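You operate a simulated robot arm through the tools that you are given. There is no shell and no other tool.

The job below is to be done with a simulated two-armed robot. You get a single attempt, and the scene is never put back.

Task
Scrub the toothpaste out of the window-side basin with the soaped sponge.
Fine: soap it on the bar, rinse it under that basin's cold tap after; tap off, the sponge goes back, the bar stays put. What is to be rubbed or washed off counts as gone when no trace of it is left.
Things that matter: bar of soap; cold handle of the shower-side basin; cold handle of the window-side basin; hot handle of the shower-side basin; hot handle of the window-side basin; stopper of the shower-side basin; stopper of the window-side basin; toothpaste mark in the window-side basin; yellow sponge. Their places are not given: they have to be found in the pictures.

It is judged by the outcome, as a careful person would: the job done as asked, and still so three seconds after it is handed in. It fails if anything else is knocked over, pushed out of place, dropped, spilled or broken.

Robot
Two 7-joint arms with fingered hands on one trunk that stands fixed in place. Base frame: the origin is at the foot of the trunk, x ahead of it, y to its left, z up; the work surface is at about z = 880. Readings come in mm, degrees, newtons and seconds.
The left shoulder is at [80, 241, 1367], the right one opposite. Each reaches about 1128 mm from its shoulder. Payload 4.9 kg a hand.
The tool frame of a hand sits at the grasp point between the pads (the TCP): z along the fingers, y along the line on which they close. The tips reach 32 mm beyond it. The gripper opens to 200 mm; its body begins 89 mm behind the TCP. The gripper is a hand of 4 fingers: y runs from the thumb to the fingers, the wrist lies at [0, 0, -267] in the tool frame, and closing takes about 1.5 s.
Orientation is told as [roll, pitch, yaw] about the base's x, y, z axes, in that order, counted from this pose: with the fingers straight down and closing along the base's y, the tool's x points along the base's -x, its y along +y and its z along -z.

Tools
- The arms move only by the tool nudge_tool. It takes "left_moves", "right_moves" or both (then of equal length, played together; a hand with none holds still); each is a list of rows, each a list of 7 numbers: the shift along the base's x, y, z in units of 50 mm (1.0 is 50 mm), then the turn, a rotation vector about the base's x, y, z in units of 8 degrees (1.0 is 8 degrees), then the finger opening in mm, from 0 to 200. In form: [[dx, dy, dz, rx, ry, rz, grip], ...]. A call has 1 to 20 rows; each row shifts and turns the commanded pose from where the row before left it. A call with a number of a shift or a turn outside -1 to 1 is refused whole. Rows are played at 5 a second. More than 50 mm and 8.6 degrees between two rows, or a gripper value outside its range, and nothing of the call is played. A pose out of reach is approached as far as the arm can. The call stops where the force on the tool passes 40 N (or 10 N more than at its start, if that is more) or the arm is blocked; 0.2 s more then pass. The fingers move at their own pace (about 72 mm/s each) and stop on an object; they squeeze with about 22 N. The grip force told is the motor's: it shows also when the fingers shut on nothing. Time passes only in rows, and 0.2 s behind the last, so rows that do not move let the fingers close. The reply holds the time, the measured pose of the TCP, the force on the tool along the base axes, the opening and the grip force, in the units named above and with some noise, with the torque about the TCP (base axes, N m) and any sound that the robot's microphone picked up.
- Cameras (640 x 400 px; columns grow to the right, rows downward): "scene" is now at [118.7, 4, 1542.8]; the picture's right is [0.04, -1.00, -0.00], its down [-0.55, -0.02, -0.83] and it looks along [0.83, 0.03, -0.55] (base axes); focal length 366 px, centre (320, 200). "left" rides on the left gripper at [-69, -69, -116] in its tool frame; the picture's right is [0.71, -0.71, 0.00], its down [0.54, 0.54, -0.64] and it looks along [0.45, 0.45, 0.77] (tool axes); focal length 226 px, centre (320, 200). "right" rides on the right gripper at [69, -69, -116] in its tool frame; the picture's right is [0.71, 0.71, 0.00], its down [-0.54, 0.54, -0.64] and it looks along [-0.45, 0.45, 0.77] (tool axes); focal length 226 px, centre (320, 200).
- capture(camera): a new picture of that camera. It takes no simulated time.
- raise_lower(by): slides the trunk up (or, below 0, down) by that many mm; the arms and the scene camera ride with it, the base frame stays. It gives what a move gives, with no picture.
- preshape(shape, hand): the hand has 4 fingers and takes this shape, open, in about a second: jaw (thumb against the fingers, like two jaws); tri (thumb and two fingers); tip (a fingertip pinch); poke (one finger out to press); point (the index stretched); flat (the hand flat); cup (the hand cupped); fist (a fist). The gripper value then closes the fingers along that shape, each until it touches; the sizes above hold for jaw. It gives what a move gives, with no picture.
- head_to(pan, tilt): turns the head with the scene camera to pan (to the left, within 86 degrees either way) and tilt (down, from -29 to 69), counted from straight ahead of the robot. It gives what a move gives.
- probe_pixels(camera, pixels): there is no depth. For up to 12 entries [column, row, z] of the newest picture of that camera ("zoom" is the newest enlarged one), the place [x, y] in the base frame at which the ray of that pixel passes the height z, good to about 2 mm. It takes no simulated time.
- enlarge(camera, box): a new picture of the part [left, top, right, bottom] of that camera's present view, enlarged. It takes no simulated time.
- sign_off(): hands the job in; it is judged then, once.

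Unless the task says otherwise, let go and move clear before handing in.

The tools are called after ">>>" as name(argument=value, ...) on one line, values as JSON. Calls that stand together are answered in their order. nudge_tool: Moves the arms, as the interface text tells. Its arguments: {"type":"object","properties":{"left_moves":{"type":"array","items":{"type":"array","items":{"type":"number"}}},"right_moves":{"type":"array","items":{"type":"array","items":{"type":"number"}}}},"required":[]} The other tools are called the same way: raise_lower (by) moves the trunk up or down; preshape (shape, hand) gives the hand a shape; head_to (pan, tilt) turns the head that bears the scene camera; capture (camera) takes a picture; probe_pixels (camera, pixels) gives the place at which the rays of pixels pass given heights; enlarge (camera, box) takes an enlarged picture of a part of a camera's view; sign_off () hands the job in.

At the start:

```text
clock: 0.0
left_tool_pos: [701.5, 201.5, 1194.6]
left_orientation: [-0.1, 0.0, 0.0]
left_force: [-0.6, -0.6, -0.7]
left_wrist_torque: [-0.01, 0.03, -0.01]
left_grip_width: 199.9
left_grasp_force: 0.0
left_shape: jaw
right_tool_pos: [591.2, -299.4, 1127.0]
right_orientation: [0.0, -0.1, 0.1]
right_force: [-0.2, 0.1, -1.6]
right_wrist_torque: [0.01, 0.01, 0.02]
right_grip_width: 199.7
right_grasp_force: 0.0
right_shape: jaw
trunk travel left (down, up): [-275.0, 565.0]
head pan, tilt (commanded): [2.2, 33.7]
```

scene: 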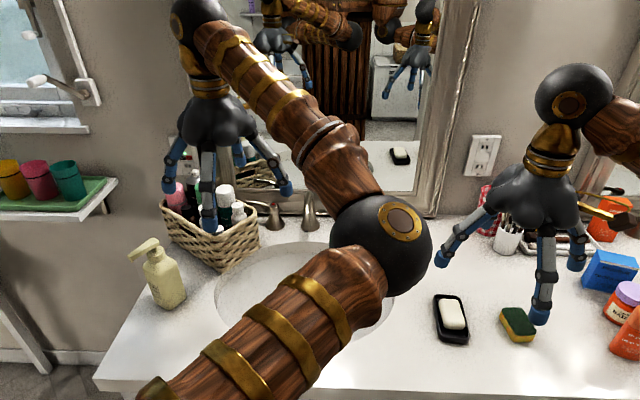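
right: 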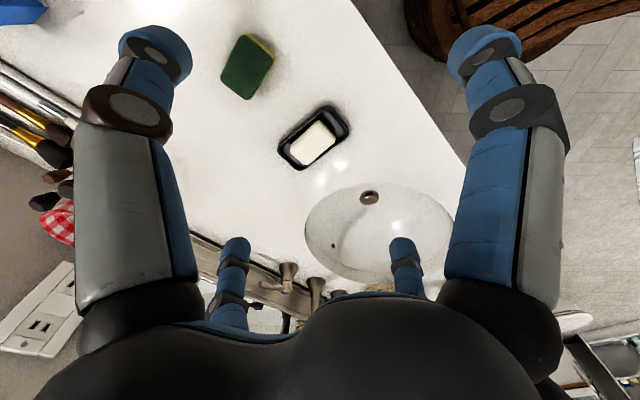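
left: 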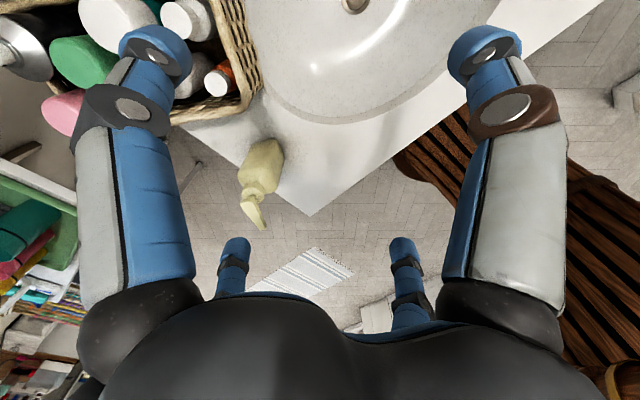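

The scene picture shows one basin around (300,300) mostly hidden by the left arm, soap dish at (452,318), sponge at (517,324). I will look around with the head before moving anything.

>>> head_to(pan=-40, tilt=40)

>>> capture(camera="scene")

```text
clock: 1.1
left_tool_pos: [701.0, 202.1, 1194.5]
left_orientation: [0.0, 0.0, 0.1]
left_force: [-1.2, 0.1, -1.1]
left_wrist_torque: [0.0, 0.0, -0.01]
left_grip_width: 199.9
left_grasp_force: 0.1
left_shape: jaw
right_tool_pos: [592.2, -298.3, 1127.9]
right_orientation: [0.0, 0.1, 0.0]
right_force: [0.0, -0.8, 0.2]
right_wrist_torque: [0.0, 0.0, 0.02]
right_grip_width: 199.7
right_grasp_force: 0.1
right_shape: jaw
trunk travel left (down, up): [-275.0, 565.0]
head pan, tilt (commanded): [-40.0, 40.0]
```

```text
taken
```

scene: 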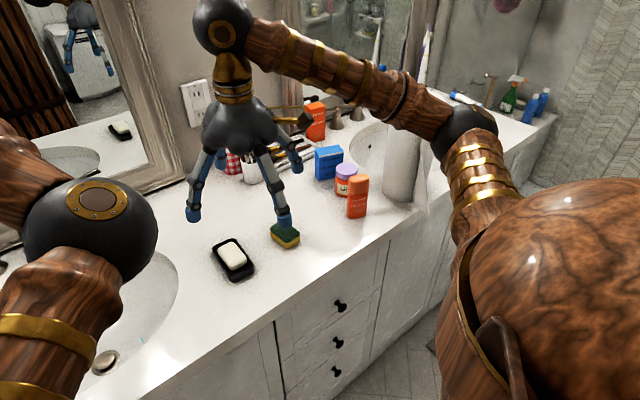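

The left forearm blocks the window-side basin; the shower-side one is at the far right (370,145). I pull the left hand back and to the left, staying high, to clear the view.

>>> nudge_tool(left_moves=[[-1, 0.4, 0.2, 0, 0, 0, 200], [-1, 0.4, 0.2, 0, 0, 0, 200], [-1, 0.4, 0.2, 0, 0, 0, 200], [-1, 0.4, 0.2, 0, 0, 0, 200], [-1, 0.4, 0.2, 0, 0, 0, 200]])

>>> head_to(pan=0, tilt=45)

>>> capture(camera="scene")

```text
refused: row 1 steps farther than a row can; nothing moved
```

```text
clock: 2.2
left_tool_pos: [700.2, 201.4, 1193.6]
left_orientation: [-0.1, 0.0, 0.0]
left_force: [-0.2, 0.1, 0.1]
left_wrist_torque: [-0.02, 0.01, -0.02]
left_grip_width: 199.8
left_grasp_force: 0.1
left_shape: jaw
right_tool_pos: [593.3, -299.3, 1126.9]
right_orientation: [0.0, 0.0, -0.1]
right_force: [0.3, 0.4, 0.2]
right_wrist_torque: [0.03, -0.04, 0.01]
right_grip_width: 200.3
right_grasp_force: 0.0
right_shape: jaw
trunk travel left (down, up): [-275.0, 565.0]
head pan, tilt (commanded): [0.0, 45.0]
```

```text
taken
```

scene: 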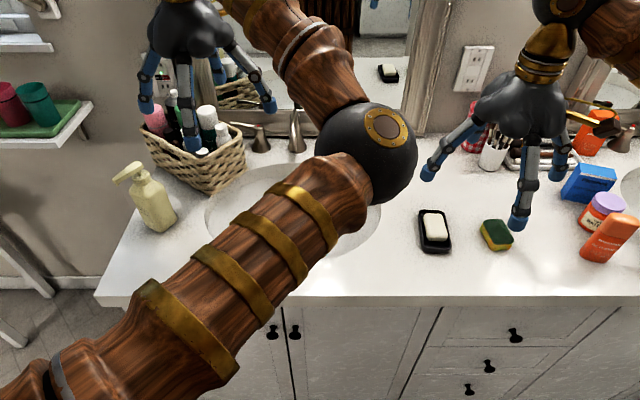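

The refused call exceeded 50 mm per row; I retry with shorter rows, moving the left hand back and left while staying high.

>>> nudge_tool(left_moves=[[-0.8, 0.4, 0.2, 0, 0, 0, 200], [-0.8, 0.4, 0.2, 0, 0, 0, 200], [-0.8, 0.4, 0.2, 0, 0, 0, 200], [-0.8, 0.4, 0.2, 0, 0, 0, 200], [-0.8, 0.4, 0.2, 0, 0, 0, 200], [-0.8, 0.4, 0.2, 0, 0, 0, 200]])

>>> capture(camera="scene")

```text
clock: 3.6
left_tool_pos: [460.5, 323.9, 1256.3]
left_orientation: [0.1, 0.0, 0.0]
left_force: [0.1, 1.2, -0.1]
left_wrist_torque: [-0.02, -0.04, 0.01]
left_grip_width: 200.4
left_grasp_force: 0.2
left_shape: jaw
right_tool_pos: [590.6, -298.4, 1128.5]
right_orientation: [0.0, 0.0, 0.0]
right_force: [-1.3, 0.1, 0.6]
right_wrist_torque: [-0.01, -0.02, 0.06]
right_grip_width: 199.8
right_grasp_force: 0.0
right_shape: jaw
trunk travel left (down, up): [-275.0, 565.0]
head pan, tilt (commanded): [0.0, 45.0]
```

```text
taken
```

scene: 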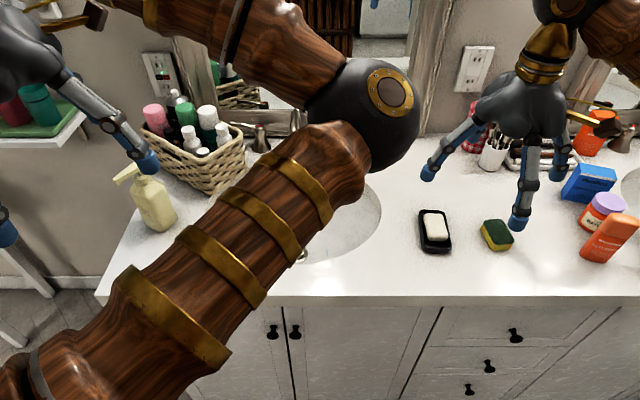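

The left elbow still hides the basin at (330,230). I look left to see where the arm can be parked.

>>> head_to(pan=60, tilt=35)

>>> capture(camera="scene")

```text
clock: 4.9
left_tool_pos: [462.3, 322.4, 1257.1]
left_orientation: [0.0, 0.0, -0.1]
left_force: [-0.7, -0.1, 0.3]
left_wrist_torque: [0.03, -0.02, 0.0]
left_grip_width: 200.0
left_grasp_force: 0.1
left_shape: jaw
right_tool_pos: [591.2, -298.8, 1126.2]
right_orientation: [0.0, 0.0, 0.0]
right_force: [-0.3, -0.2, 0.0]
right_wrist_torque: [-0.02, 0.02, -0.02]
right_grip_width: 199.8
right_grasp_force: 0.0
right_shape: jaw
trunk travel left (down, up): [-275.0, 565.0]
head pan, tilt (commanded): [60.0, 35.0]
```

```text
taken
```

scene: 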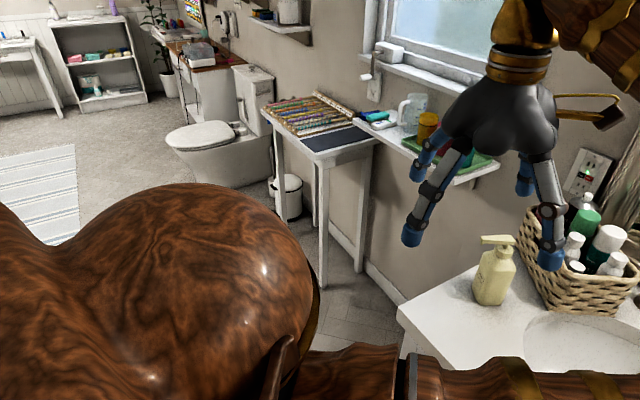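

There is open space to the left in front of the shelf. I move the left hand further left and slightly back, well clear of the shelf at (450,140).

>>> nudge_tool(left_moves=[[-0.4, 0.8, 0, 0, 0, 0, 200], [-0.4, 0.8, 0, 0, 0, 0, 200], [-0.4, 0.8, 0, 0, 0, 0, 200], [-0.3, 0.8, 0, 0, 0, 0, 200], [-0.2, 0.8, 0, 0, 0, 0, 200], [0, 0.8, 0, 0, 0, 0, 200], [0, 0.8, 0, 0, 0, 0, 200], [0, 0.8, 0, 0, 0, 0, 200]])

>>> head_to(pan=5, tilt=42)

>>> capture(camera="scene")

```text
clock: 6.7
left_tool_pos: [376.8, 646.5, 1252.1]
left_orientation: [-0.1, -0.1, 0.0]
left_force: [0.0, 0.6, 0.2]
left_wrist_torque: [-0.04, 0.01, 0.0]
left_grip_width: 199.9
left_grasp_force: 0.0
left_shape: jaw
right_tool_pos: [592.0, -296.7, 1127.7]
right_orientation: [-0.1, -0.1, 0.0]
right_force: [0.2, 0.7, 0.7]
right_wrist_torque: [-0.02, 0.0, 0.02]
right_grip_width: 199.9
right_grasp_force: 0.1
right_shape: jaw
trunk travel left (down, up): [-275.0, 565.0]
head pan, tilt (commanded): [60.0, 35.0]
```

```text
clock: 7.9
left_tool_pos: [376.9, 643.6, 1253.6]
left_orientation: [0.0, 0.0, -0.1]
left_force: [0.4, -0.7, 1.1]
left_wrist_torque: [-0.03, 0.0, 0.01]
left_grip_width: 200.0
left_grasp_force: 0.0
left_shape: jaw
right_tool_pos: [592.2, -298.3, 1128.3]
right_orientation: [0.0, 0.1, 0.1]
right_force: [0.3, 0.2, 0.3]
right_wrist_torque: [-0.02, 0.01, 0.0]
right_grip_width: 199.9
right_grasp_force: 0.1
right_shape: jaw
trunk travel left (down, up): [-275.0, 565.0]
head pan, tilt (commanded): [5.0, 42.0]
```

```text
taken
```

scene: 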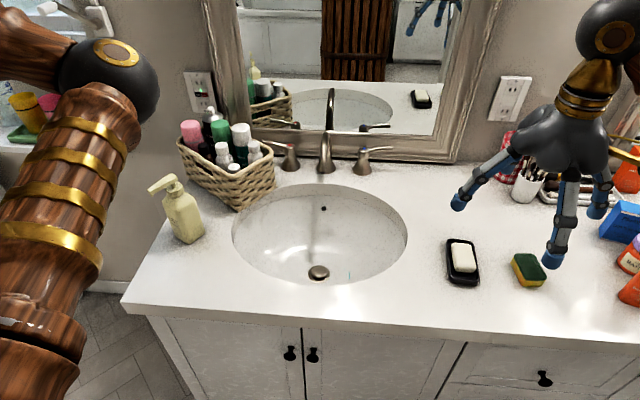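

Now the window-side basin is clear, with two handles at (290,155) and (365,160), spout at (325,150) and a stopper at (318,272). I zoom in on the basin for the toothpaste mark and on the taps for the hot/cold markings.

>>> enlarge(camera="scene", box=[220, 170, 420, 295])

>>> enlarge(camera="scene", box=[260, 120, 420, 220])

>>> enlarge(camera="scene", box=[420, 210, 580, 310])

```text
3.20 times, centred on (320, 232) of scene
```

zoom: 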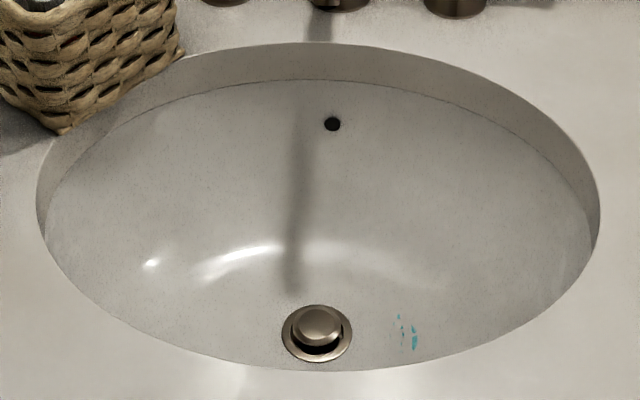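

```text
4.00 times, centred on (340, 170) of scene
```

zoom: 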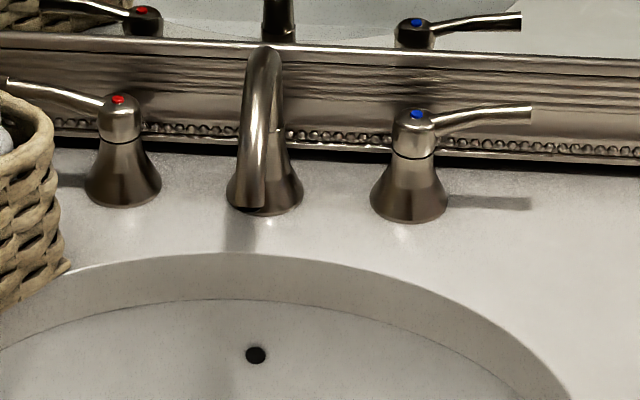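

```text
4.00 times, centred on (500, 260) of scene
```

zoom: 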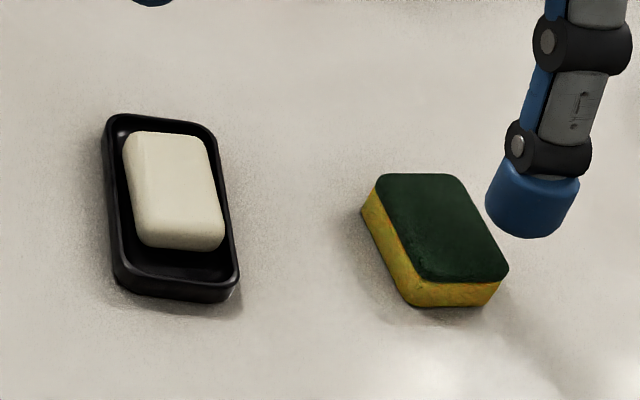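

The toothpaste marks are the cyan specks at scene (346,272), right of the stopper; the cold handle is the blue-dotted one at (365,155). I probe positions of the sponge, soap, basin rim, taps.

>>> probe_pixels(camera="zoom", pixels=[[376, 180, 905], [480, 176, 905], [509, 268, 905], [415, 282, 905], [362, 210, 880], [412, 306, 880], [490, 304, 880], [105, 120, 890], [210, 130, 890], [240, 275, 890], [115, 295, 880], [238, 300, 880]])

>>> probe_pixels(camera="scene", pixels=[[232, 235, 880], [407, 235, 880], [320, 184, 880], [320, 285, 880], [318, 272, 740], [346, 272, 740], [364, 170, 880], [288, 170, 880], [325, 170, 880], [364, 149, 950], [392, 147, 950], [325, 133, 1000]])

```text
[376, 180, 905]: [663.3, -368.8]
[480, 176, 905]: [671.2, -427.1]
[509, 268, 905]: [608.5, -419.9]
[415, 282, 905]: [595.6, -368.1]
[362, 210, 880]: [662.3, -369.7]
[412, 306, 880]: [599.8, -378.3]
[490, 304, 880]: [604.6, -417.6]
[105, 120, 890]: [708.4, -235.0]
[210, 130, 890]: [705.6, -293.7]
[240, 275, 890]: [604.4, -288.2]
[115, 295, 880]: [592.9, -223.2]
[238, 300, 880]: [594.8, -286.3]
```

```text
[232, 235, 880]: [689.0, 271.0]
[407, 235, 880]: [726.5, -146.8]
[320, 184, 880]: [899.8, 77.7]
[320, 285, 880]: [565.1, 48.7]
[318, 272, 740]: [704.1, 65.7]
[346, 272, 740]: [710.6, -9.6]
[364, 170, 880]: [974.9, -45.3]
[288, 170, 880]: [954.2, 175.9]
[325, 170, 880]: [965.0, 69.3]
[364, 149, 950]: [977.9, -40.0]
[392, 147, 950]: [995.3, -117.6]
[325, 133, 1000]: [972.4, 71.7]
```

The mark lies around (711,-10) if the bowl floor is near z=740, the cold hub near (978,-40), and the sponge near (635,-395). I raise the trunk to look more steeply into the basin and measure its depth by parallax.

>>> raise_lower(by=350)

>>> head_to(pan=2, tilt=55)

>>> capture(camera="scene")

```text
clock: 11.3
left_tool_pos: [377.4, 642.6, 1603.9]
left_orientation: [0.0, 0.1, 0.1]
left_force: [1.0, 0.7, 0.0]
left_wrist_torque: [-0.02, 0.02, -0.01]
left_grip_width: 200.0
left_grasp_force: 0.1
left_shape: jaw
right_tool_pos: [592.7, -297.9, 1478.0]
right_orientation: [0.0, 0.0, 0.0]
right_force: [0.3, 0.2, 0.2]
right_wrist_torque: [-0.03, 0.01, 0.03]
right_grip_width: 199.9
right_grasp_force: 0.0
right_shape: jaw
trunk travel left (down, up): [-625.0, 215.0]
head pan, tilt (commanded): [5.0, 42.0]
```

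```text
clock: 12.1
left_tool_pos: [376.6, 643.3, 1604.1]
left_orientation: [0.0, 0.0, 0.0]
left_force: [-1.0, -0.9, -1.1]
left_wrist_torque: [0.03, 0.01, 0.01]
left_grip_width: 200.1
left_grasp_force: 0.0
left_shape: jaw
right_tool_pos: [592.4, -300.0, 1477.0]
right_orientation: [0.0, 0.0, 0.1]
right_force: [-0.3, 0.7, 0.4]
right_wrist_torque: [0.0, 0.01, 0.01]
right_grip_width: 199.8
right_grasp_force: 0.1
right_shape: jaw
trunk travel left (down, up): [-625.0, 215.0]
head pan, tilt (commanded): [2.0, 55.0]
```

```text
taken
```

scene: 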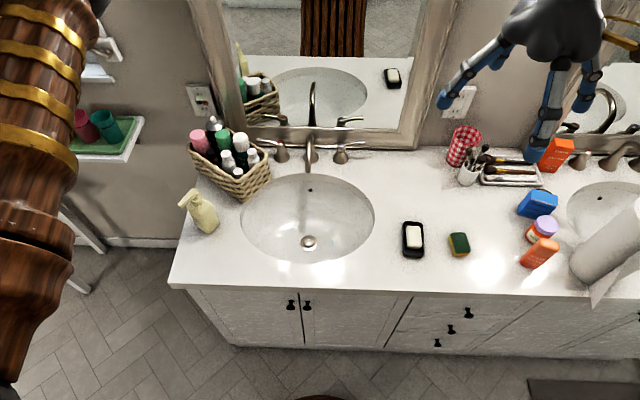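

>>> enlarge(camera="scene", box=[230, 170, 390, 270])

>>> probe_pixels(camera="zoom", pixels=[[312, 280, 740], [312, 280, 760], [312, 280, 720], [40, 200, 880], [580, 200, 880], [310, 18, 880], [310, 368, 880], [320, 80, 840], [400, 280, 740], [400, 280, 760]])

```text
4.00 times, centred on (310, 220) of scene
```

zoom: 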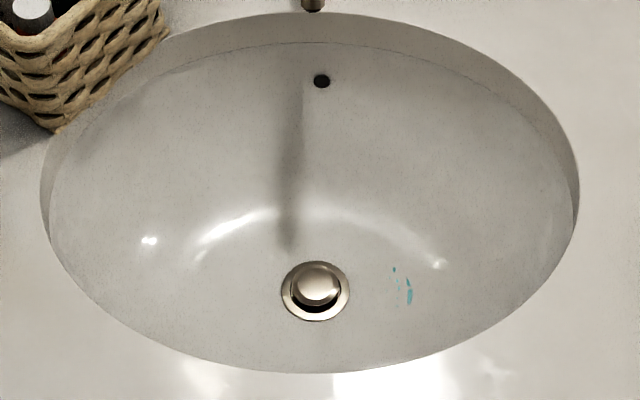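

```text
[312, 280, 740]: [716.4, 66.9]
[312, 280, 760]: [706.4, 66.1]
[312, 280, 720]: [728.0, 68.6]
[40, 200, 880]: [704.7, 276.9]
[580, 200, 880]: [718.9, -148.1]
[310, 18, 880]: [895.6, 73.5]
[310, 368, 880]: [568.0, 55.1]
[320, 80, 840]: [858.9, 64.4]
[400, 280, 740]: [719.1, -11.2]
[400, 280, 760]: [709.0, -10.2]
```

The steeper view confirms cyan specks at zoom (394-412, 265-305) only, right of the stopper; parallax puts the stopper top near z≈700 at (734,67). I probe the mark at that depth and zoom on sponge/soap from up here.

>>> probe_pixels(camera="zoom", pixels=[[394, 268, 700], [408, 305, 700], [411, 280, 700], [397, 290, 700], [394, 268, 720], [408, 305, 720], [316, 283, 700], [316, 292, 690]])

>>> enlarge(camera="scene", box=[390, 205, 490, 267])

>>> probe_pixels(camera="zoom", pixels=[[320, 200, 880]])

>>> enlarge(camera="scene", box=[250, 100, 380, 181])

```text
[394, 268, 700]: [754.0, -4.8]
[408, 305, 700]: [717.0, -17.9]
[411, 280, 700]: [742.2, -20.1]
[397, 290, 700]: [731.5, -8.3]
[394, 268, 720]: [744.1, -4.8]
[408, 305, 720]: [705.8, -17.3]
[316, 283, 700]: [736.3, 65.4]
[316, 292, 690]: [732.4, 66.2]
```

```text
6.40 times, centred on (440, 236) of scene
```

zoom: 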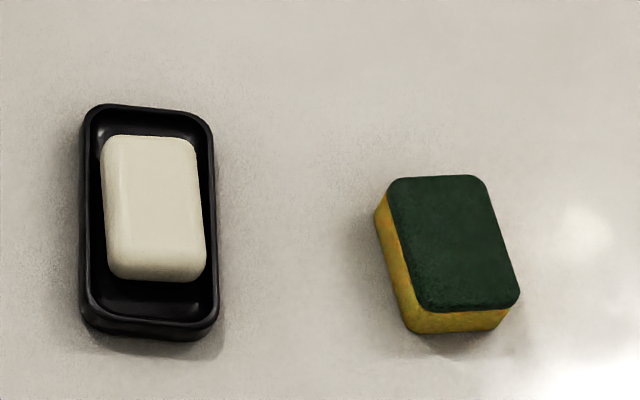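

```text
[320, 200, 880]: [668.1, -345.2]
```

```text
4.92 times, centred on (315, 140) of scene
```

zoom: 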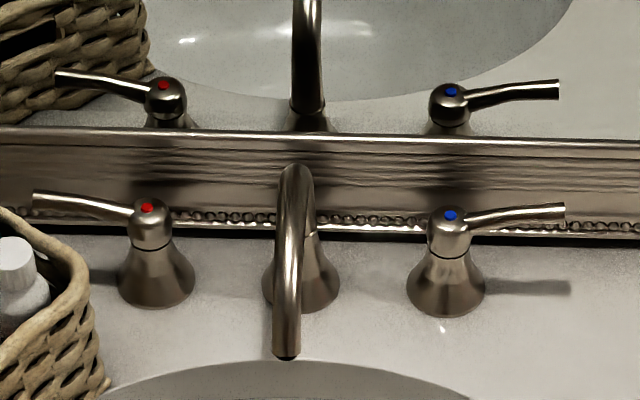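

The taps are clear: spout outlet at zoom (286,355), cold hub (448,225) with blue dot and lever tip (563,212). I probe these and the sponge/soap corners.

>>> probe_pixels(camera="zoom", pixels=[[286, 355, 980], [286, 355, 940], [447, 300, 880], [450, 215, 955], [563, 212, 955], [563, 212, 970], [295, 295, 880], [295, 165, 1050], [155, 290, 880], [300, 240, 880], [520, 288, 880], [560, 240, 880]])

>>> probe_pixels(camera="scene", pixels=[[451.25, 232.9, 910], [466.1, 232.4, 910], [471.25, 251.6, 910], [454.8, 253.5, 910], [454.1, 256.8, 880], [468.9, 256, 880], [448.75, 238.3, 880], [406.1, 226.6, 910], [420.2, 226.3, 910], [422, 247.7, 910], [407.5, 247.7, 910]])

```text
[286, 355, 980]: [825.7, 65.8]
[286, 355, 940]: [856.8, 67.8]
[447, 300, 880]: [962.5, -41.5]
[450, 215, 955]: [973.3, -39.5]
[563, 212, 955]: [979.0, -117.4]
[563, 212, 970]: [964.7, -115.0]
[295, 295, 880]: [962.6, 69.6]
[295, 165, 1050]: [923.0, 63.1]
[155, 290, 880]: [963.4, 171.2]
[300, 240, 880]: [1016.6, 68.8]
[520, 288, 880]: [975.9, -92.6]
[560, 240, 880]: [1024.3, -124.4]
```

```text
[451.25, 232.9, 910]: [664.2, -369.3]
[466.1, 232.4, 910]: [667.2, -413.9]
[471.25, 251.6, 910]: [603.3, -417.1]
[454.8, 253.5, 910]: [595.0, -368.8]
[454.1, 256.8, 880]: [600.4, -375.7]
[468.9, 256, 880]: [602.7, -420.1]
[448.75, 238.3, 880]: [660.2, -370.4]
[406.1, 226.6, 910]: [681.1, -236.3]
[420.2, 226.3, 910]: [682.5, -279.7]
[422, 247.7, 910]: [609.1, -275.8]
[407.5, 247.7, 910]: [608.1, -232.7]
```

Triangulating both views: sponge centre ≈(633,-394), top ≈905; soap ≈(645,-256); spout outlet ≈(820,67,990); mark ≈(717–754, -5…-20) at z≈700. I lower the trunk back and check with the right wrist camera.

>>> raise_lower(by=-350)

>>> capture(camera="right")

>>> enlarge(camera="right", box=[210, 20, 370, 180])

```text
clock: 15.5
left_tool_pos: [377.9, 642.8, 1253.2]
left_orientation: [0.1, 0.0, 0.1]
left_force: [-0.2, 0.8, 0.2]
left_wrist_torque: [-0.04, 0.04, -0.02]
left_grip_width: 200.0
left_grasp_force: 0.0
left_shape: jaw
right_tool_pos: [592.6, -299.8, 1126.9]
right_orientation: [-0.1, 0.0, 0.0]
right_force: [-0.6, 0.2, 1.1]
right_wrist_torque: [0.01, 0.0, -0.02]
right_grip_width: 200.1
right_grasp_force: 0.1
right_shape: jaw
trunk travel left (down, up): [-275.0, 565.0]
head pan, tilt (commanded): [2.0, 55.0]
```

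```text
taken
```

right: 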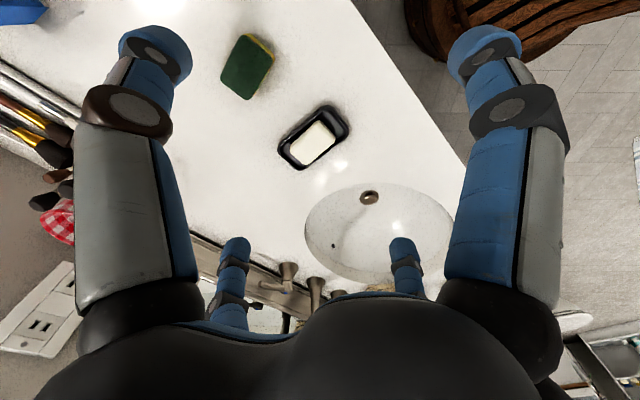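

```text
2.50 times, centred on (290, 100) of right
```

zoom: 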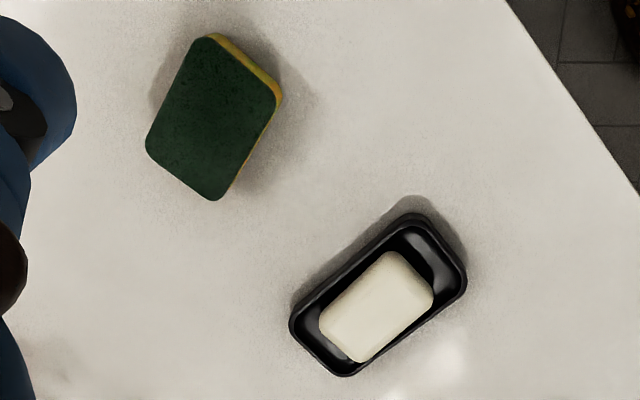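

The wrist view shows four digits in a cross around the grasp point, so I need to see how the jaw shape closes. I close the right hand to 70 mm in the air and look.

>>> nudge_tool(right_moves=[[0, 0, 0, 0, 0, 0, 70], [0, 0, 0, 0, 0, 0, 70], [0, 0, 0, 0, 0, 0, 70], [0, 0, 0, 0, 0, 0, 70], [0, 0, 0, 0, 0, 0, 70], [0, 0, 0, 0, 0, 0, 70]])

>>> capture(camera="right")

>>> head_to(pan=-20, tilt=38)

>>> enlarge(camera="scene", box=[240, 40, 560, 240])

```text
clock: 16.9
left_tool_pos: [377.5, 642.9, 1253.2]
left_orientation: [-0.1, 0.1, 0.1]
left_force: [-0.1, -0.5, 0.4]
left_wrist_torque: [-0.02, 0.01, -0.02]
left_grip_width: 200.0
left_grasp_force: 0.0
left_shape: jaw
right_tool_pos: [592.5, -299.4, 1126.8]
right_orientation: [0.0, 0.0, 0.0]
right_force: [0.3, -0.9, -0.1]
right_wrist_torque: [0.02, -0.02, -0.01]
right_grip_width: 70.5
right_grasp_force: 0.1
right_shape: jaw
trunk travel left (down, up): [-275.0, 565.0]
head pan, tilt (commanded): [2.0, 55.0]
```

```text
taken
```

right: 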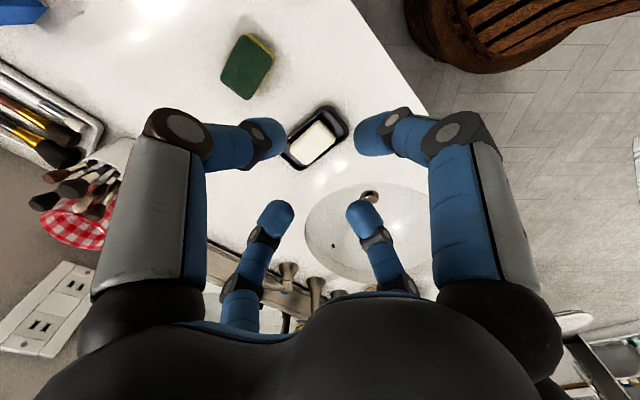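

```text
clock: 17.8
left_tool_pos: [378.4, 643.5, 1253.4]
left_orientation: [0.0, 0.0, 0.0]
left_force: [-0.4, -0.5, 0.3]
left_wrist_torque: [-0.02, 0.03, 0.01]
left_grip_width: 199.7
left_grasp_force: 0.0
left_shape: jaw
right_tool_pos: [591.7, -300.1, 1127.2]
right_orientation: [0.0, 0.0, 0.0]
right_force: [0.0, -0.9, -0.8]
right_wrist_torque: [0.02, 0.02, 0.0]
right_grip_width: 70.5
right_grasp_force: 0.0
right_shape: jaw
trunk travel left (down, up): [-275.0, 565.0]
head pan, tilt (commanded): [-20.0, 38.0]
```

```text
2.00 times, centred on (400, 140) of scene
```

zoom: 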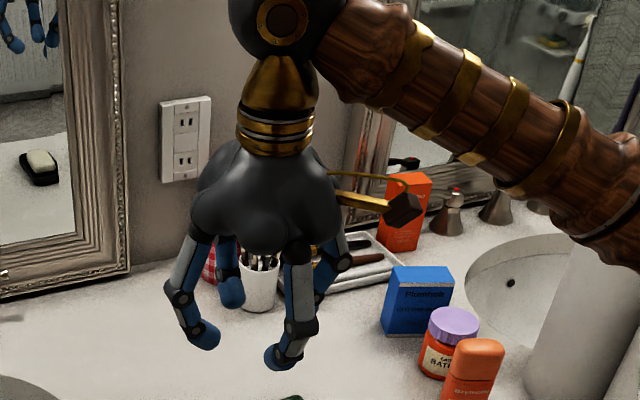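

All four digits close radially (cross along tool x and y), so the sponge will be gripped on all four sides. I measure the sponge's top-face corners with the right camera for its yaw, plus soap corners.

>>> probe_pixels(camera="right", pixels=[[243, 34, 905], [272.5, 57.5, 905], [249, 99.5, 905], [220.5, 79, 905], [243, 34, 910], [249, 99.5, 910], [275, 59.5, 882], [318.4, 121, 905], [335, 138, 905], [306, 163.5, 905], [289, 147, 905]])

>>> enlarge(camera="right", box=[210, 20, 290, 120])

```text
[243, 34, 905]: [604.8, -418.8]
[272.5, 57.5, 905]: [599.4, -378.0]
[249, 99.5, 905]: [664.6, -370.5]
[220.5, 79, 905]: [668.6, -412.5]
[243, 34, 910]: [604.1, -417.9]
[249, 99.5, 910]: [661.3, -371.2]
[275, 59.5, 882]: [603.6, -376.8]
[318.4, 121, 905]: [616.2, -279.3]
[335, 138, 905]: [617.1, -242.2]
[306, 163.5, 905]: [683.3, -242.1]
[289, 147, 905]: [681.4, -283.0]
```

```text
4.00 times, centred on (250, 70) of right
```

zoom: 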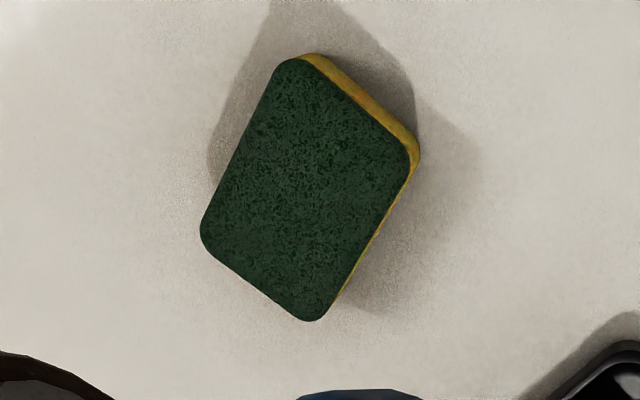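

Sponge centre (634,-395), yaw ≈ +6°, about 68×45 mm. I move the right hand over it with that yaw, open to 130 mm, and descend part-way to z≈950 for a check.

>>> nudge_tool(right_moves=[[0.28, -0.64, 0, 0, 0, 0.25, 130], [0.28, -0.64, 0, 0, 0, 0.25, 130], [0.28, -0.63, 0, 0, 0, 0.25, 130], [0, 0, -0.9, 0, 0, 0, 130], [0, 0, -0.9, 0, 0, 0, 130], [0, 0, -0.9, 0, 0, 0, 130], [0, 0, -0.7, 0, 0, 0, 130], [0, 0, 0, 0, 0, 0, 130]])

>>> capture(camera="right")

>>> head_to(pan=-30, tilt=45)

>>> capture(camera="scene")

```text
clock: 19.6
left_tool_pos: [377.1, 643.7, 1252.6]
left_orientation: [0.1, -0.2, 0.0]
left_force: [-0.1, 0.4, 0.6]
left_wrist_torque: [0.01, -0.03, -0.01]
left_grip_width: 199.9
left_grasp_force: 0.2
left_shape: jaw
right_tool_pos: [632.3, -391.4, 956.1]
right_orientation: [0.0, 0.1, 6.0]
right_force: [0.2, 0.2, 0.0]
right_wrist_torque: [-0.01, -0.03, 0.03]
right_grip_width: 129.4
right_grasp_force: 0.0
right_shape: jaw
trunk travel left (down, up): [-275.0, 565.0]
head pan, tilt (commanded): [-20.0, 38.0]
```

```text
taken
```

right: 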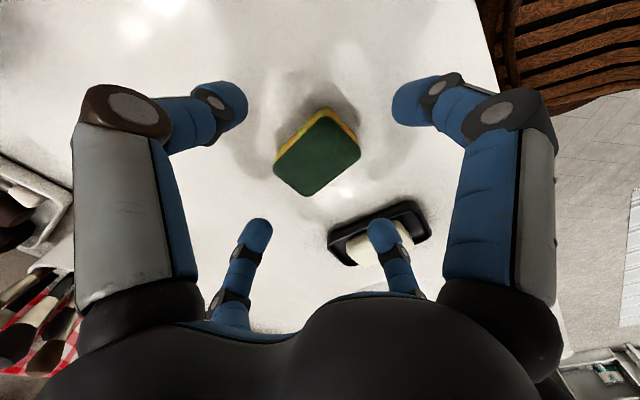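

```text
clock: 20.3
left_tool_pos: [377.2, 643.0, 1253.8]
left_orientation: [0.0, 0.0, -0.1]
left_force: [0.7, -0.1, 0.2]
left_wrist_torque: [-0.01, 0.0, 0.02]
left_grip_width: 199.9
left_grasp_force: 0.0
left_shape: jaw
right_tool_pos: [631.9, -392.1, 956.7]
right_orientation: [-0.1, -0.1, 6.0]
right_force: [0.6, 0.9, -0.1]
right_wrist_torque: [0.01, 0.01, 0.0]
right_grip_width: 129.8
right_grasp_force: 0.1
right_shape: jaw
trunk travel left (down, up): [-275.0, 565.0]
head pan, tilt (commanded): [-30.0, 45.0]
```

```text
taken
```

scene: 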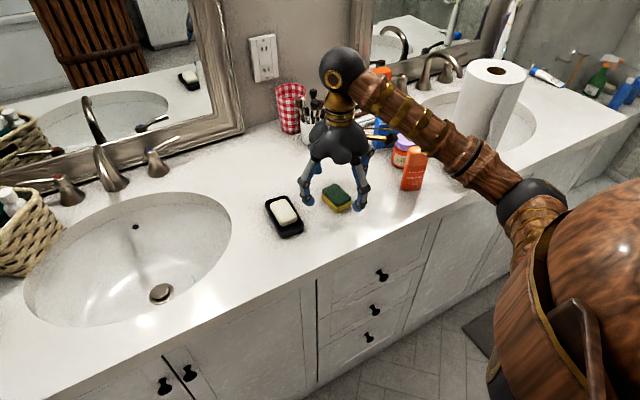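

The sponge at (318,155) in the wrist picture is nearly centred under the grasp point, about 3 mm more toward -y. I correct that and descend to z≈924, then look before closing.

>>> nudge_tool(right_moves=[[0, -0.07, -0.33, 0, 0, 0, 110], [0, 0, -0.32, 0, 0, 0, 110], [0, 0, 0, 0, 0, 0, 110]])

>>> capture(camera="right")

>>> enlarge(camera="scene", box=[260, 140, 420, 240])

```text
clock: 21.1
left_tool_pos: [377.3, 644.0, 1253.2]
left_orientation: [0.0, 0.0, -0.1]
left_force: [-0.3, 0.8, -0.4]
left_wrist_torque: [0.02, -0.01, 0.0]
left_grip_width: 200.0
left_grasp_force: 0.1
left_shape: jaw
right_tool_pos: [630.7, -398.4, 925.6]
right_orientation: [0.0, 0.0, 6.1]
right_force: [0.3, -0.1, 0.2]
right_wrist_torque: [-0.01, 0.0, 0.01]
right_grip_width: 110.7
right_grasp_force: 0.0
right_shape: jaw
trunk travel left (down, up): [-275.0, 565.0]
head pan, tilt (commanded): [-30.0, 45.0]
```

```text
taken
```

right: 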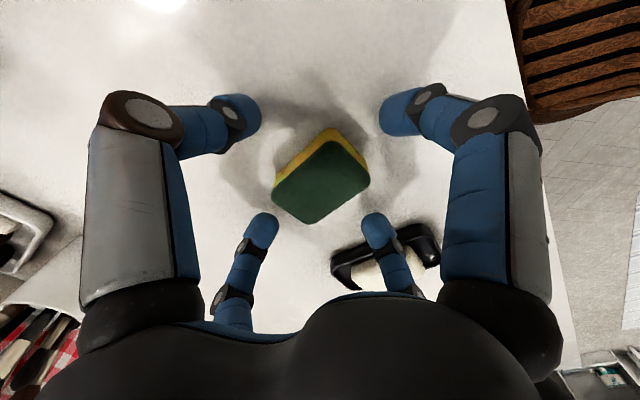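

```text
4.00 times, centred on (340, 190) of scene
```

zoom: 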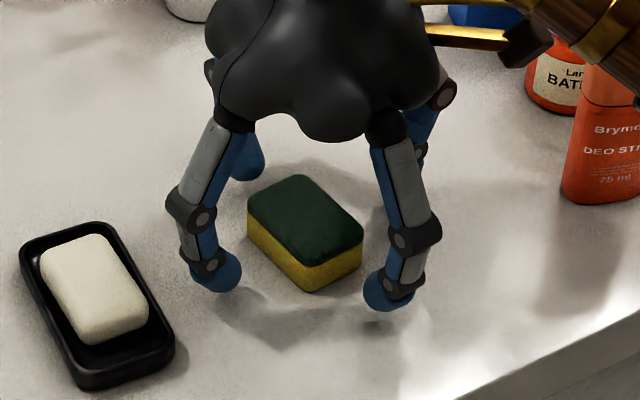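

The sponge (321,183) is centred between the four digits and the tips hover just above the counter. I close on it.

>>> nudge_tool(right_moves=[[0, 0, 0, 0, 0, 0, 70], [0, 0, 0, 0, 0, 0, 50], [0, 0, 0, 0, 0, 0, 40], [0, 0, 0, 0, 0, 0, 30], [0, 0, 0, 0, 0, 0, 30], [0, 0, 0, 0, 0, 0, 30]])

>>> capture(camera="right")

>>> enlarge(camera="scene", box=[260, 140, 420, 240])

```text
clock: 22.5
left_tool_pos: [377.7, 643.8, 1253.1]
left_orientation: [0.0, 0.1, 0.0]
left_force: [-0.1, -0.9, -0.2]
left_wrist_torque: [-0.01, -0.01, -0.02]
left_grip_width: 200.1
left_grasp_force: 0.0
left_shape: jaw
right_tool_pos: [632.5, -398.5, 925.2]
right_orientation: [-0.2, 0.1, 6.1]
right_force: [-0.5, -0.1, 0.4]
right_wrist_torque: [0.02, -0.05, 0.01]
right_grip_width: 45.2
right_grasp_force: 21.8
right_shape: jaw
trunk travel left (down, up): [-275.0, 565.0]
head pan, tilt (commanded): [-30.0, 45.0]
```

```text
taken
```

right: 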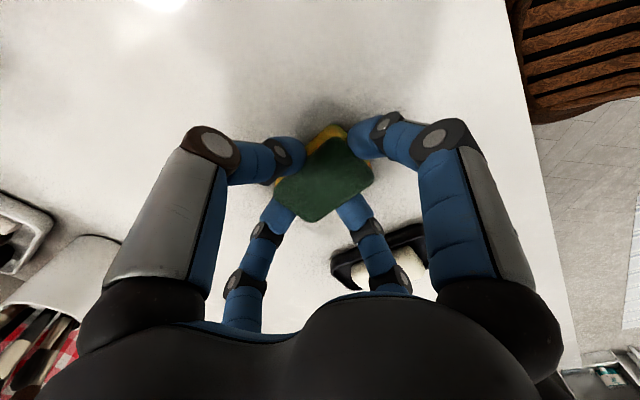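

```text
4.00 times, centred on (340, 190) of scene
```

zoom: 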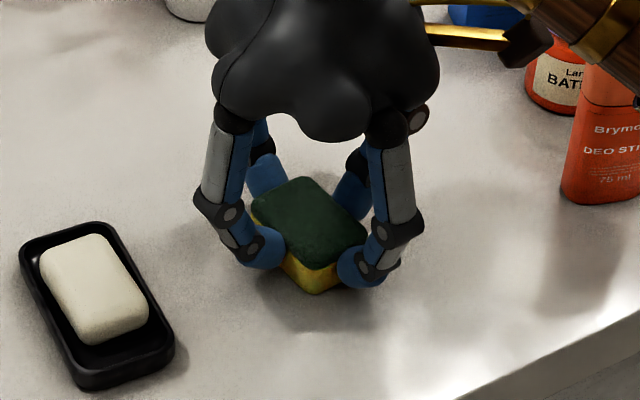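

The sponge is held on all four sides (45 mm, 22 N). I probe the digits' lower edges to know how far the sponge protrudes below the tips.

>>> probe_pixels(camera="zoom", pixels=[[365, 288, 880], [365, 288, 890], [365, 288, 900], [265, 268, 880], [265, 268, 890], [265, 268, 900], [312, 292, 880], [312, 268, 905], [312, 268, 910], [345, 265, 900]])

```text
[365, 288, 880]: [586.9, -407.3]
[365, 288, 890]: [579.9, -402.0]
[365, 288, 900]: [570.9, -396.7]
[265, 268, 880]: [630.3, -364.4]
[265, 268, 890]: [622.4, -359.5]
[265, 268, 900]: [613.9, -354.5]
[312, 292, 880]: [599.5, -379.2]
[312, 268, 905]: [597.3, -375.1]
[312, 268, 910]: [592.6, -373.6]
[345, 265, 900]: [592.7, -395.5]
```

The digit undersides read z≈880–885, so barely any sponge protrudes. I open, raise 7 mm and re-grip higher.

>>> nudge_tool(right_moves=[[0, 0, 0, 0, 0, 0, 80], [0, 0, 0, 0, 0, 0, 80], [0, 0, 0.14, 0, 0, 0, 80], [0, 0, 0, 0, 0, 0, 80], [0, 0, 0, 0, 0, 0, 60], [0, 0, 0, 0, 0, 0, 45], [0, 0, 0, 0, 0, 0, 35], [0, 0, 0, 0, 0, 0, 30], [0, 0, 0, 0, 0, 0, 30]])

>>> capture(camera="right")

>>> enlarge(camera="scene", box=[300, 170, 380, 220])

```text
clock: 24.5
left_tool_pos: [376.9, 643.3, 1253.6]
left_orientation: [0.0, 0.0, -0.1]
left_force: [0.3, -0.1, -0.4]
left_wrist_torque: [0.01, -0.02, -0.02]
left_grip_width: 200.1
left_grasp_force: 0.0
left_shape: jaw
right_tool_pos: [630.3, -398.7, 932.6]
right_orientation: [0.0, 0.0, 5.9]
right_force: [0.6, 2.3, 7.1]
right_wrist_torque: [0.03, -0.06, 0.0]
right_grip_width: 43.1
right_grasp_force: 22.1
right_shape: jaw
trunk travel left (down, up): [-275.0, 565.0]
head pan, tilt (commanded): [-30.0, 45.0]
```

```text
taken
```

right: 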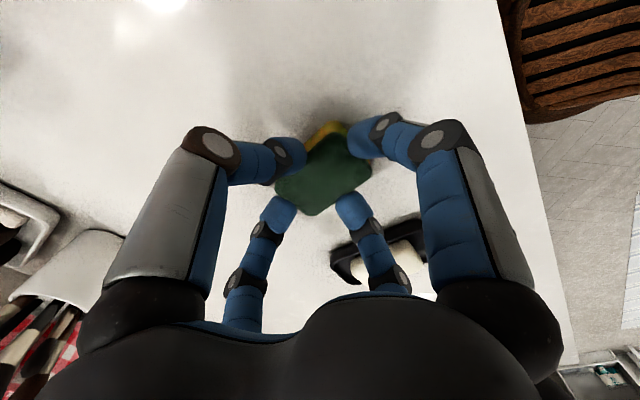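

```text
8.00 times, centred on (340, 195) of scene
```

zoom: 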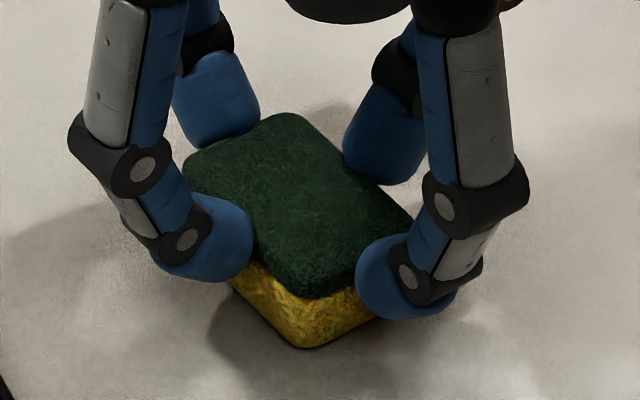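

Now a good band of yellow sponge shows under the tips at zoom (300,330). I lift straight up and check the hold.

>>> nudge_tool(right_moves=[[0, 0, 0.3, 0, 0, 0, 30], [0, 0, 0.5, 0, 0, 0, 30], [0, 0, 0.7, 0, 0, 0, 30], [0, 0, 0.5, 0, 0, 0, 30], [0, 0, 0, 0, 0, 0, 30]])

>>> capture(camera="right")

>>> enlarge(camera="scene", box=[280, 110, 440, 210])

```text
clock: 25.7
left_tool_pos: [377.2, 643.7, 1254.4]
left_orientation: [-0.1, 0.0, 0.0]
left_force: [0.7, -0.5, -0.1]
left_wrist_torque: [-0.04, 0.04, -0.01]
left_grip_width: 199.9
left_grasp_force: 0.0
left_shape: jaw
right_tool_pos: [635.7, -399.8, 1033.0]
right_orientation: [0.1, 0.0, 6.0]
right_force: [-0.9, 1.1, 0.7]
right_wrist_torque: [0.01, 0.04, -0.01]
right_grip_width: 43.0
right_grasp_force: 22.1
right_shape: jaw
trunk travel left (down, up): [-275.0, 565.0]
head pan, tilt (commanded): [-30.0, 45.0]
```

```text
taken
```

right: 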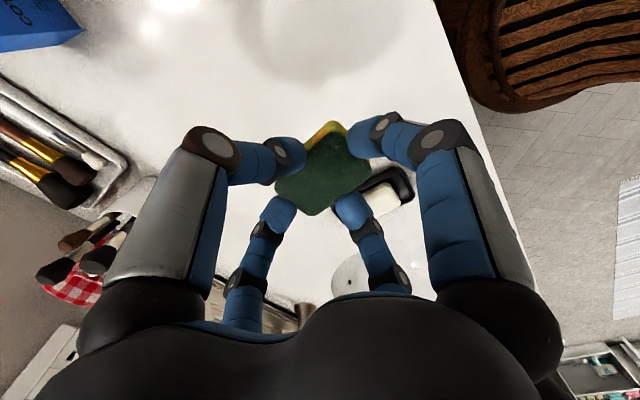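

```text
4.00 times, centred on (360, 160) of scene
```

zoom: 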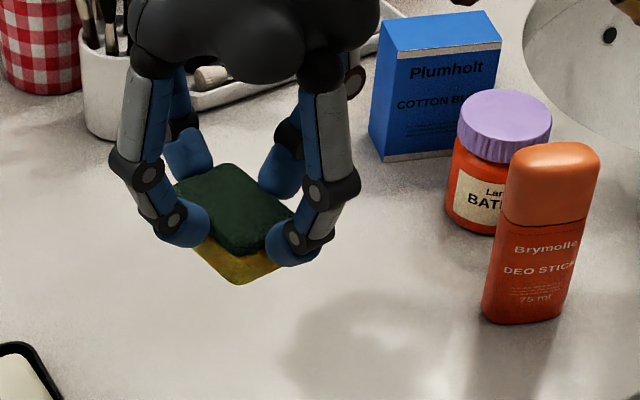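

The sponge is held well clear. I carry it over the soap bar (top estimated ≈ z 897, centre ≈ (652,-259)), turning yaw to 0, and stop about 50 mm above it.

>>> nudge_tool(right_moves=[[0.12, 0.92, 0, 0, 0, -0.25, 30], [0.12, 0.92, 0, 0, 0, -0.25, 30], [0.12, 0.92, 0, 0, 0, -0.25, 30], [0, 0, -0.63, 0, 0, 0, 30], [0, 0, 0, 0, 0, 0, 30]])

>>> head_to(pan=-22, tilt=45)

>>> enlarge(camera="scene", box=[240, 120, 400, 220])

>>> capture(camera="right")

```text
clock: 26.9
left_tool_pos: [377.2, 643.8, 1254.1]
left_orientation: [0.0, 0.0, 0.0]
left_force: [-0.3, 0.2, 0.5]
left_wrist_torque: [-0.06, 0.01, 0.0]
left_grip_width: 200.0
left_grasp_force: 0.1
left_shape: jaw
right_tool_pos: [652.2, -262.0, 997.8]
right_orientation: [0.1, 0.0, 0.0]
right_force: [0.3, -0.3, 0.3]
right_wrist_torque: [0.0, -0.01, -0.03]
right_grip_width: 43.3
right_grasp_force: 22.2
right_shape: jaw
trunk travel left (down, up): [-275.0, 565.0]
head pan, tilt (commanded): [-30.0, 45.0]
```

```text
clock: 27.6
left_tool_pos: [377.2, 644.5, 1252.7]
left_orientation: [0.0, 0.0, -0.1]
left_force: [0.0, 0.1, 0.9]
left_wrist_torque: [0.01, 0.03, 0.08]
left_grip_width: 199.8
left_grasp_force: 0.0
left_shape: jaw
right_tool_pos: [652.1, -262.9, 999.7]
right_orientation: [0.1, 0.0, 0.0]
right_force: [0.9, -0.3, -0.7]
right_wrist_torque: [-0.01, -0.02, 0.01]
right_grip_width: 43.4
right_grasp_force: 21.9
right_shape: jaw
trunk travel left (down, up): [-275.0, 565.0]
head pan, tilt (commanded): [-22.0, 45.0]
```

```text
4.00 times, centred on (320, 170) of scene
```

zoom: 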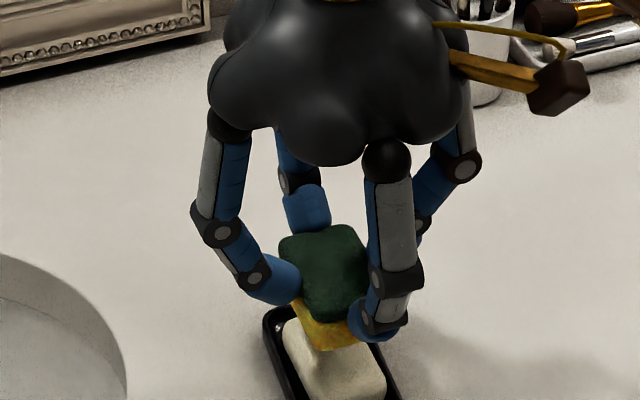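

```text
taken
```

right: 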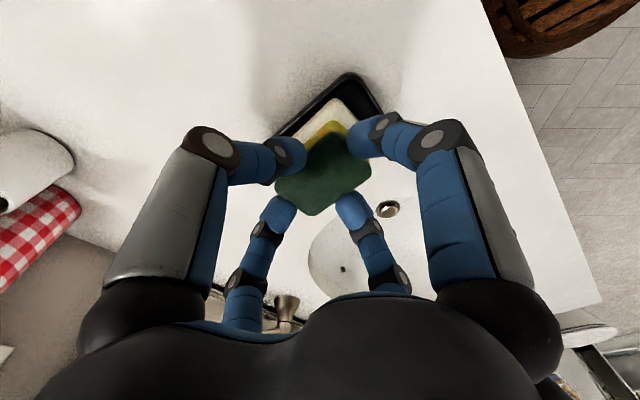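

The sponge sits over the bar (soap visible under it at zoom (330,360)). I descend to about 6 mm above expected contact and read the force.

>>> nudge_tool(right_moves=[[0, 0, -0.4, 0, 0, 0, 30], [0, 0, -0.3, 0, 0, 0, 30], [0, 0, -0.16, 0, 0, 0, 30], [0, 0, 0, 0, 0, 0, 30]])

>>> enlarge(camera="scene", box=[260, 140, 400, 228])

```text
clock: 28.5
left_tool_pos: [375.0, 644.7, 1254.6]
left_orientation: [0.0, -0.1, 0.0]
left_force: [0.7, -0.1, 0.3]
left_wrist_torque: [0.0, 0.03, 0.02]
left_grip_width: 200.0
left_grasp_force: 0.0
left_shape: jaw
right_tool_pos: [652.2, -261.5, 964.8]
right_orientation: [0.1, -0.6, -0.1]
right_force: [-8.8, 3.0, 34.4]
right_wrist_torque: [0.06, 0.42, -0.11]
right_grip_width: 45.5
right_grasp_force: 21.6
right_shape: jaw
trunk travel left (down, up): [-275.0, 565.0]
head pan, tilt (commanded): [-22.0, 45.0]
stopped in row 4 (right hand): the force on the tool passed its limit at 42 N (the readings are from after the stop); the commanded pose is now the measured one
```

```text
4.55 times, centred on (330, 184) of scene
```

zoom: 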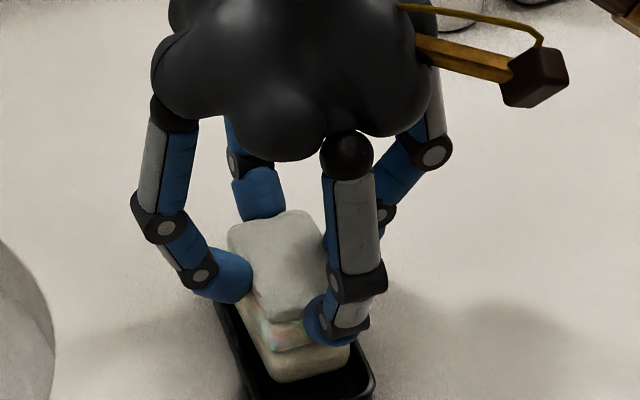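

The sponge turned whitish with lather on contact (soaped), but the push reached 34 N, so the bar is taller than I estimated. I lift straight up and check that the bar hasn't moved.

>>> nudge_tool(right_moves=[[0, 0, 0.15, 0, 0, 0, 30], [0, 0, 0.4, 0, 0, 0, 30], [0, 0, 0.8, 0, 0, 0, 30], [0, 0, 0.8, 0, 0, 0, 30], [0, 0, 0, 0, 0, 0, 30]])

>>> enlarge(camera="scene", box=[240, 100, 420, 212])

>>> capture(camera="right")

```text
clock: 29.7
left_tool_pos: [376.4, 643.8, 1254.5]
left_orientation: [0.0, 0.1, 0.0]
left_force: [0.3, -0.8, 0.5]
left_wrist_torque: [-0.02, -0.01, 0.0]
left_grip_width: 199.8
left_grasp_force: 0.0
left_shape: jaw
right_tool_pos: [654.3, -261.3, 1068.6]
right_orientation: [-0.1, -0.4, -0.1]
right_force: [-0.2, -0.6, 0.6]
right_wrist_torque: [0.04, 0.05, -0.01]
right_grip_width: 45.0
right_grasp_force: 21.9
right_shape: jaw
trunk travel left (down, up): [-275.0, 565.0]
head pan, tilt (commanded): [-22.0, 45.0]
```

```text
3.56 times, centred on (330, 156) of scene
```

zoom: 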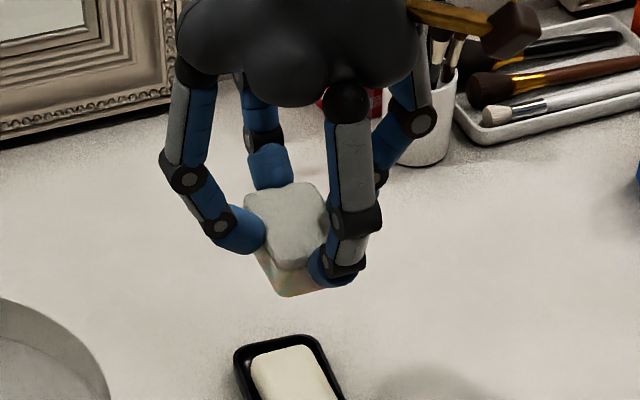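

```text
taken
```

right: 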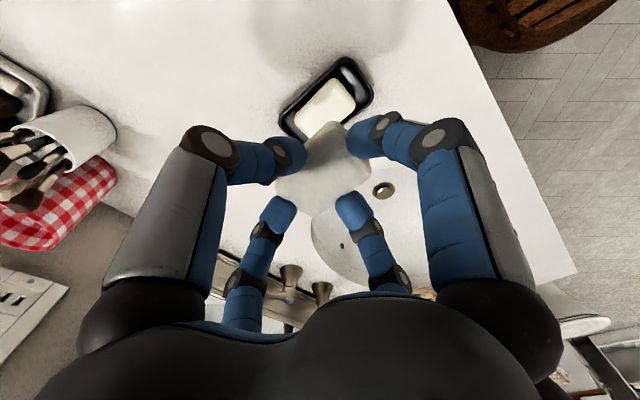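

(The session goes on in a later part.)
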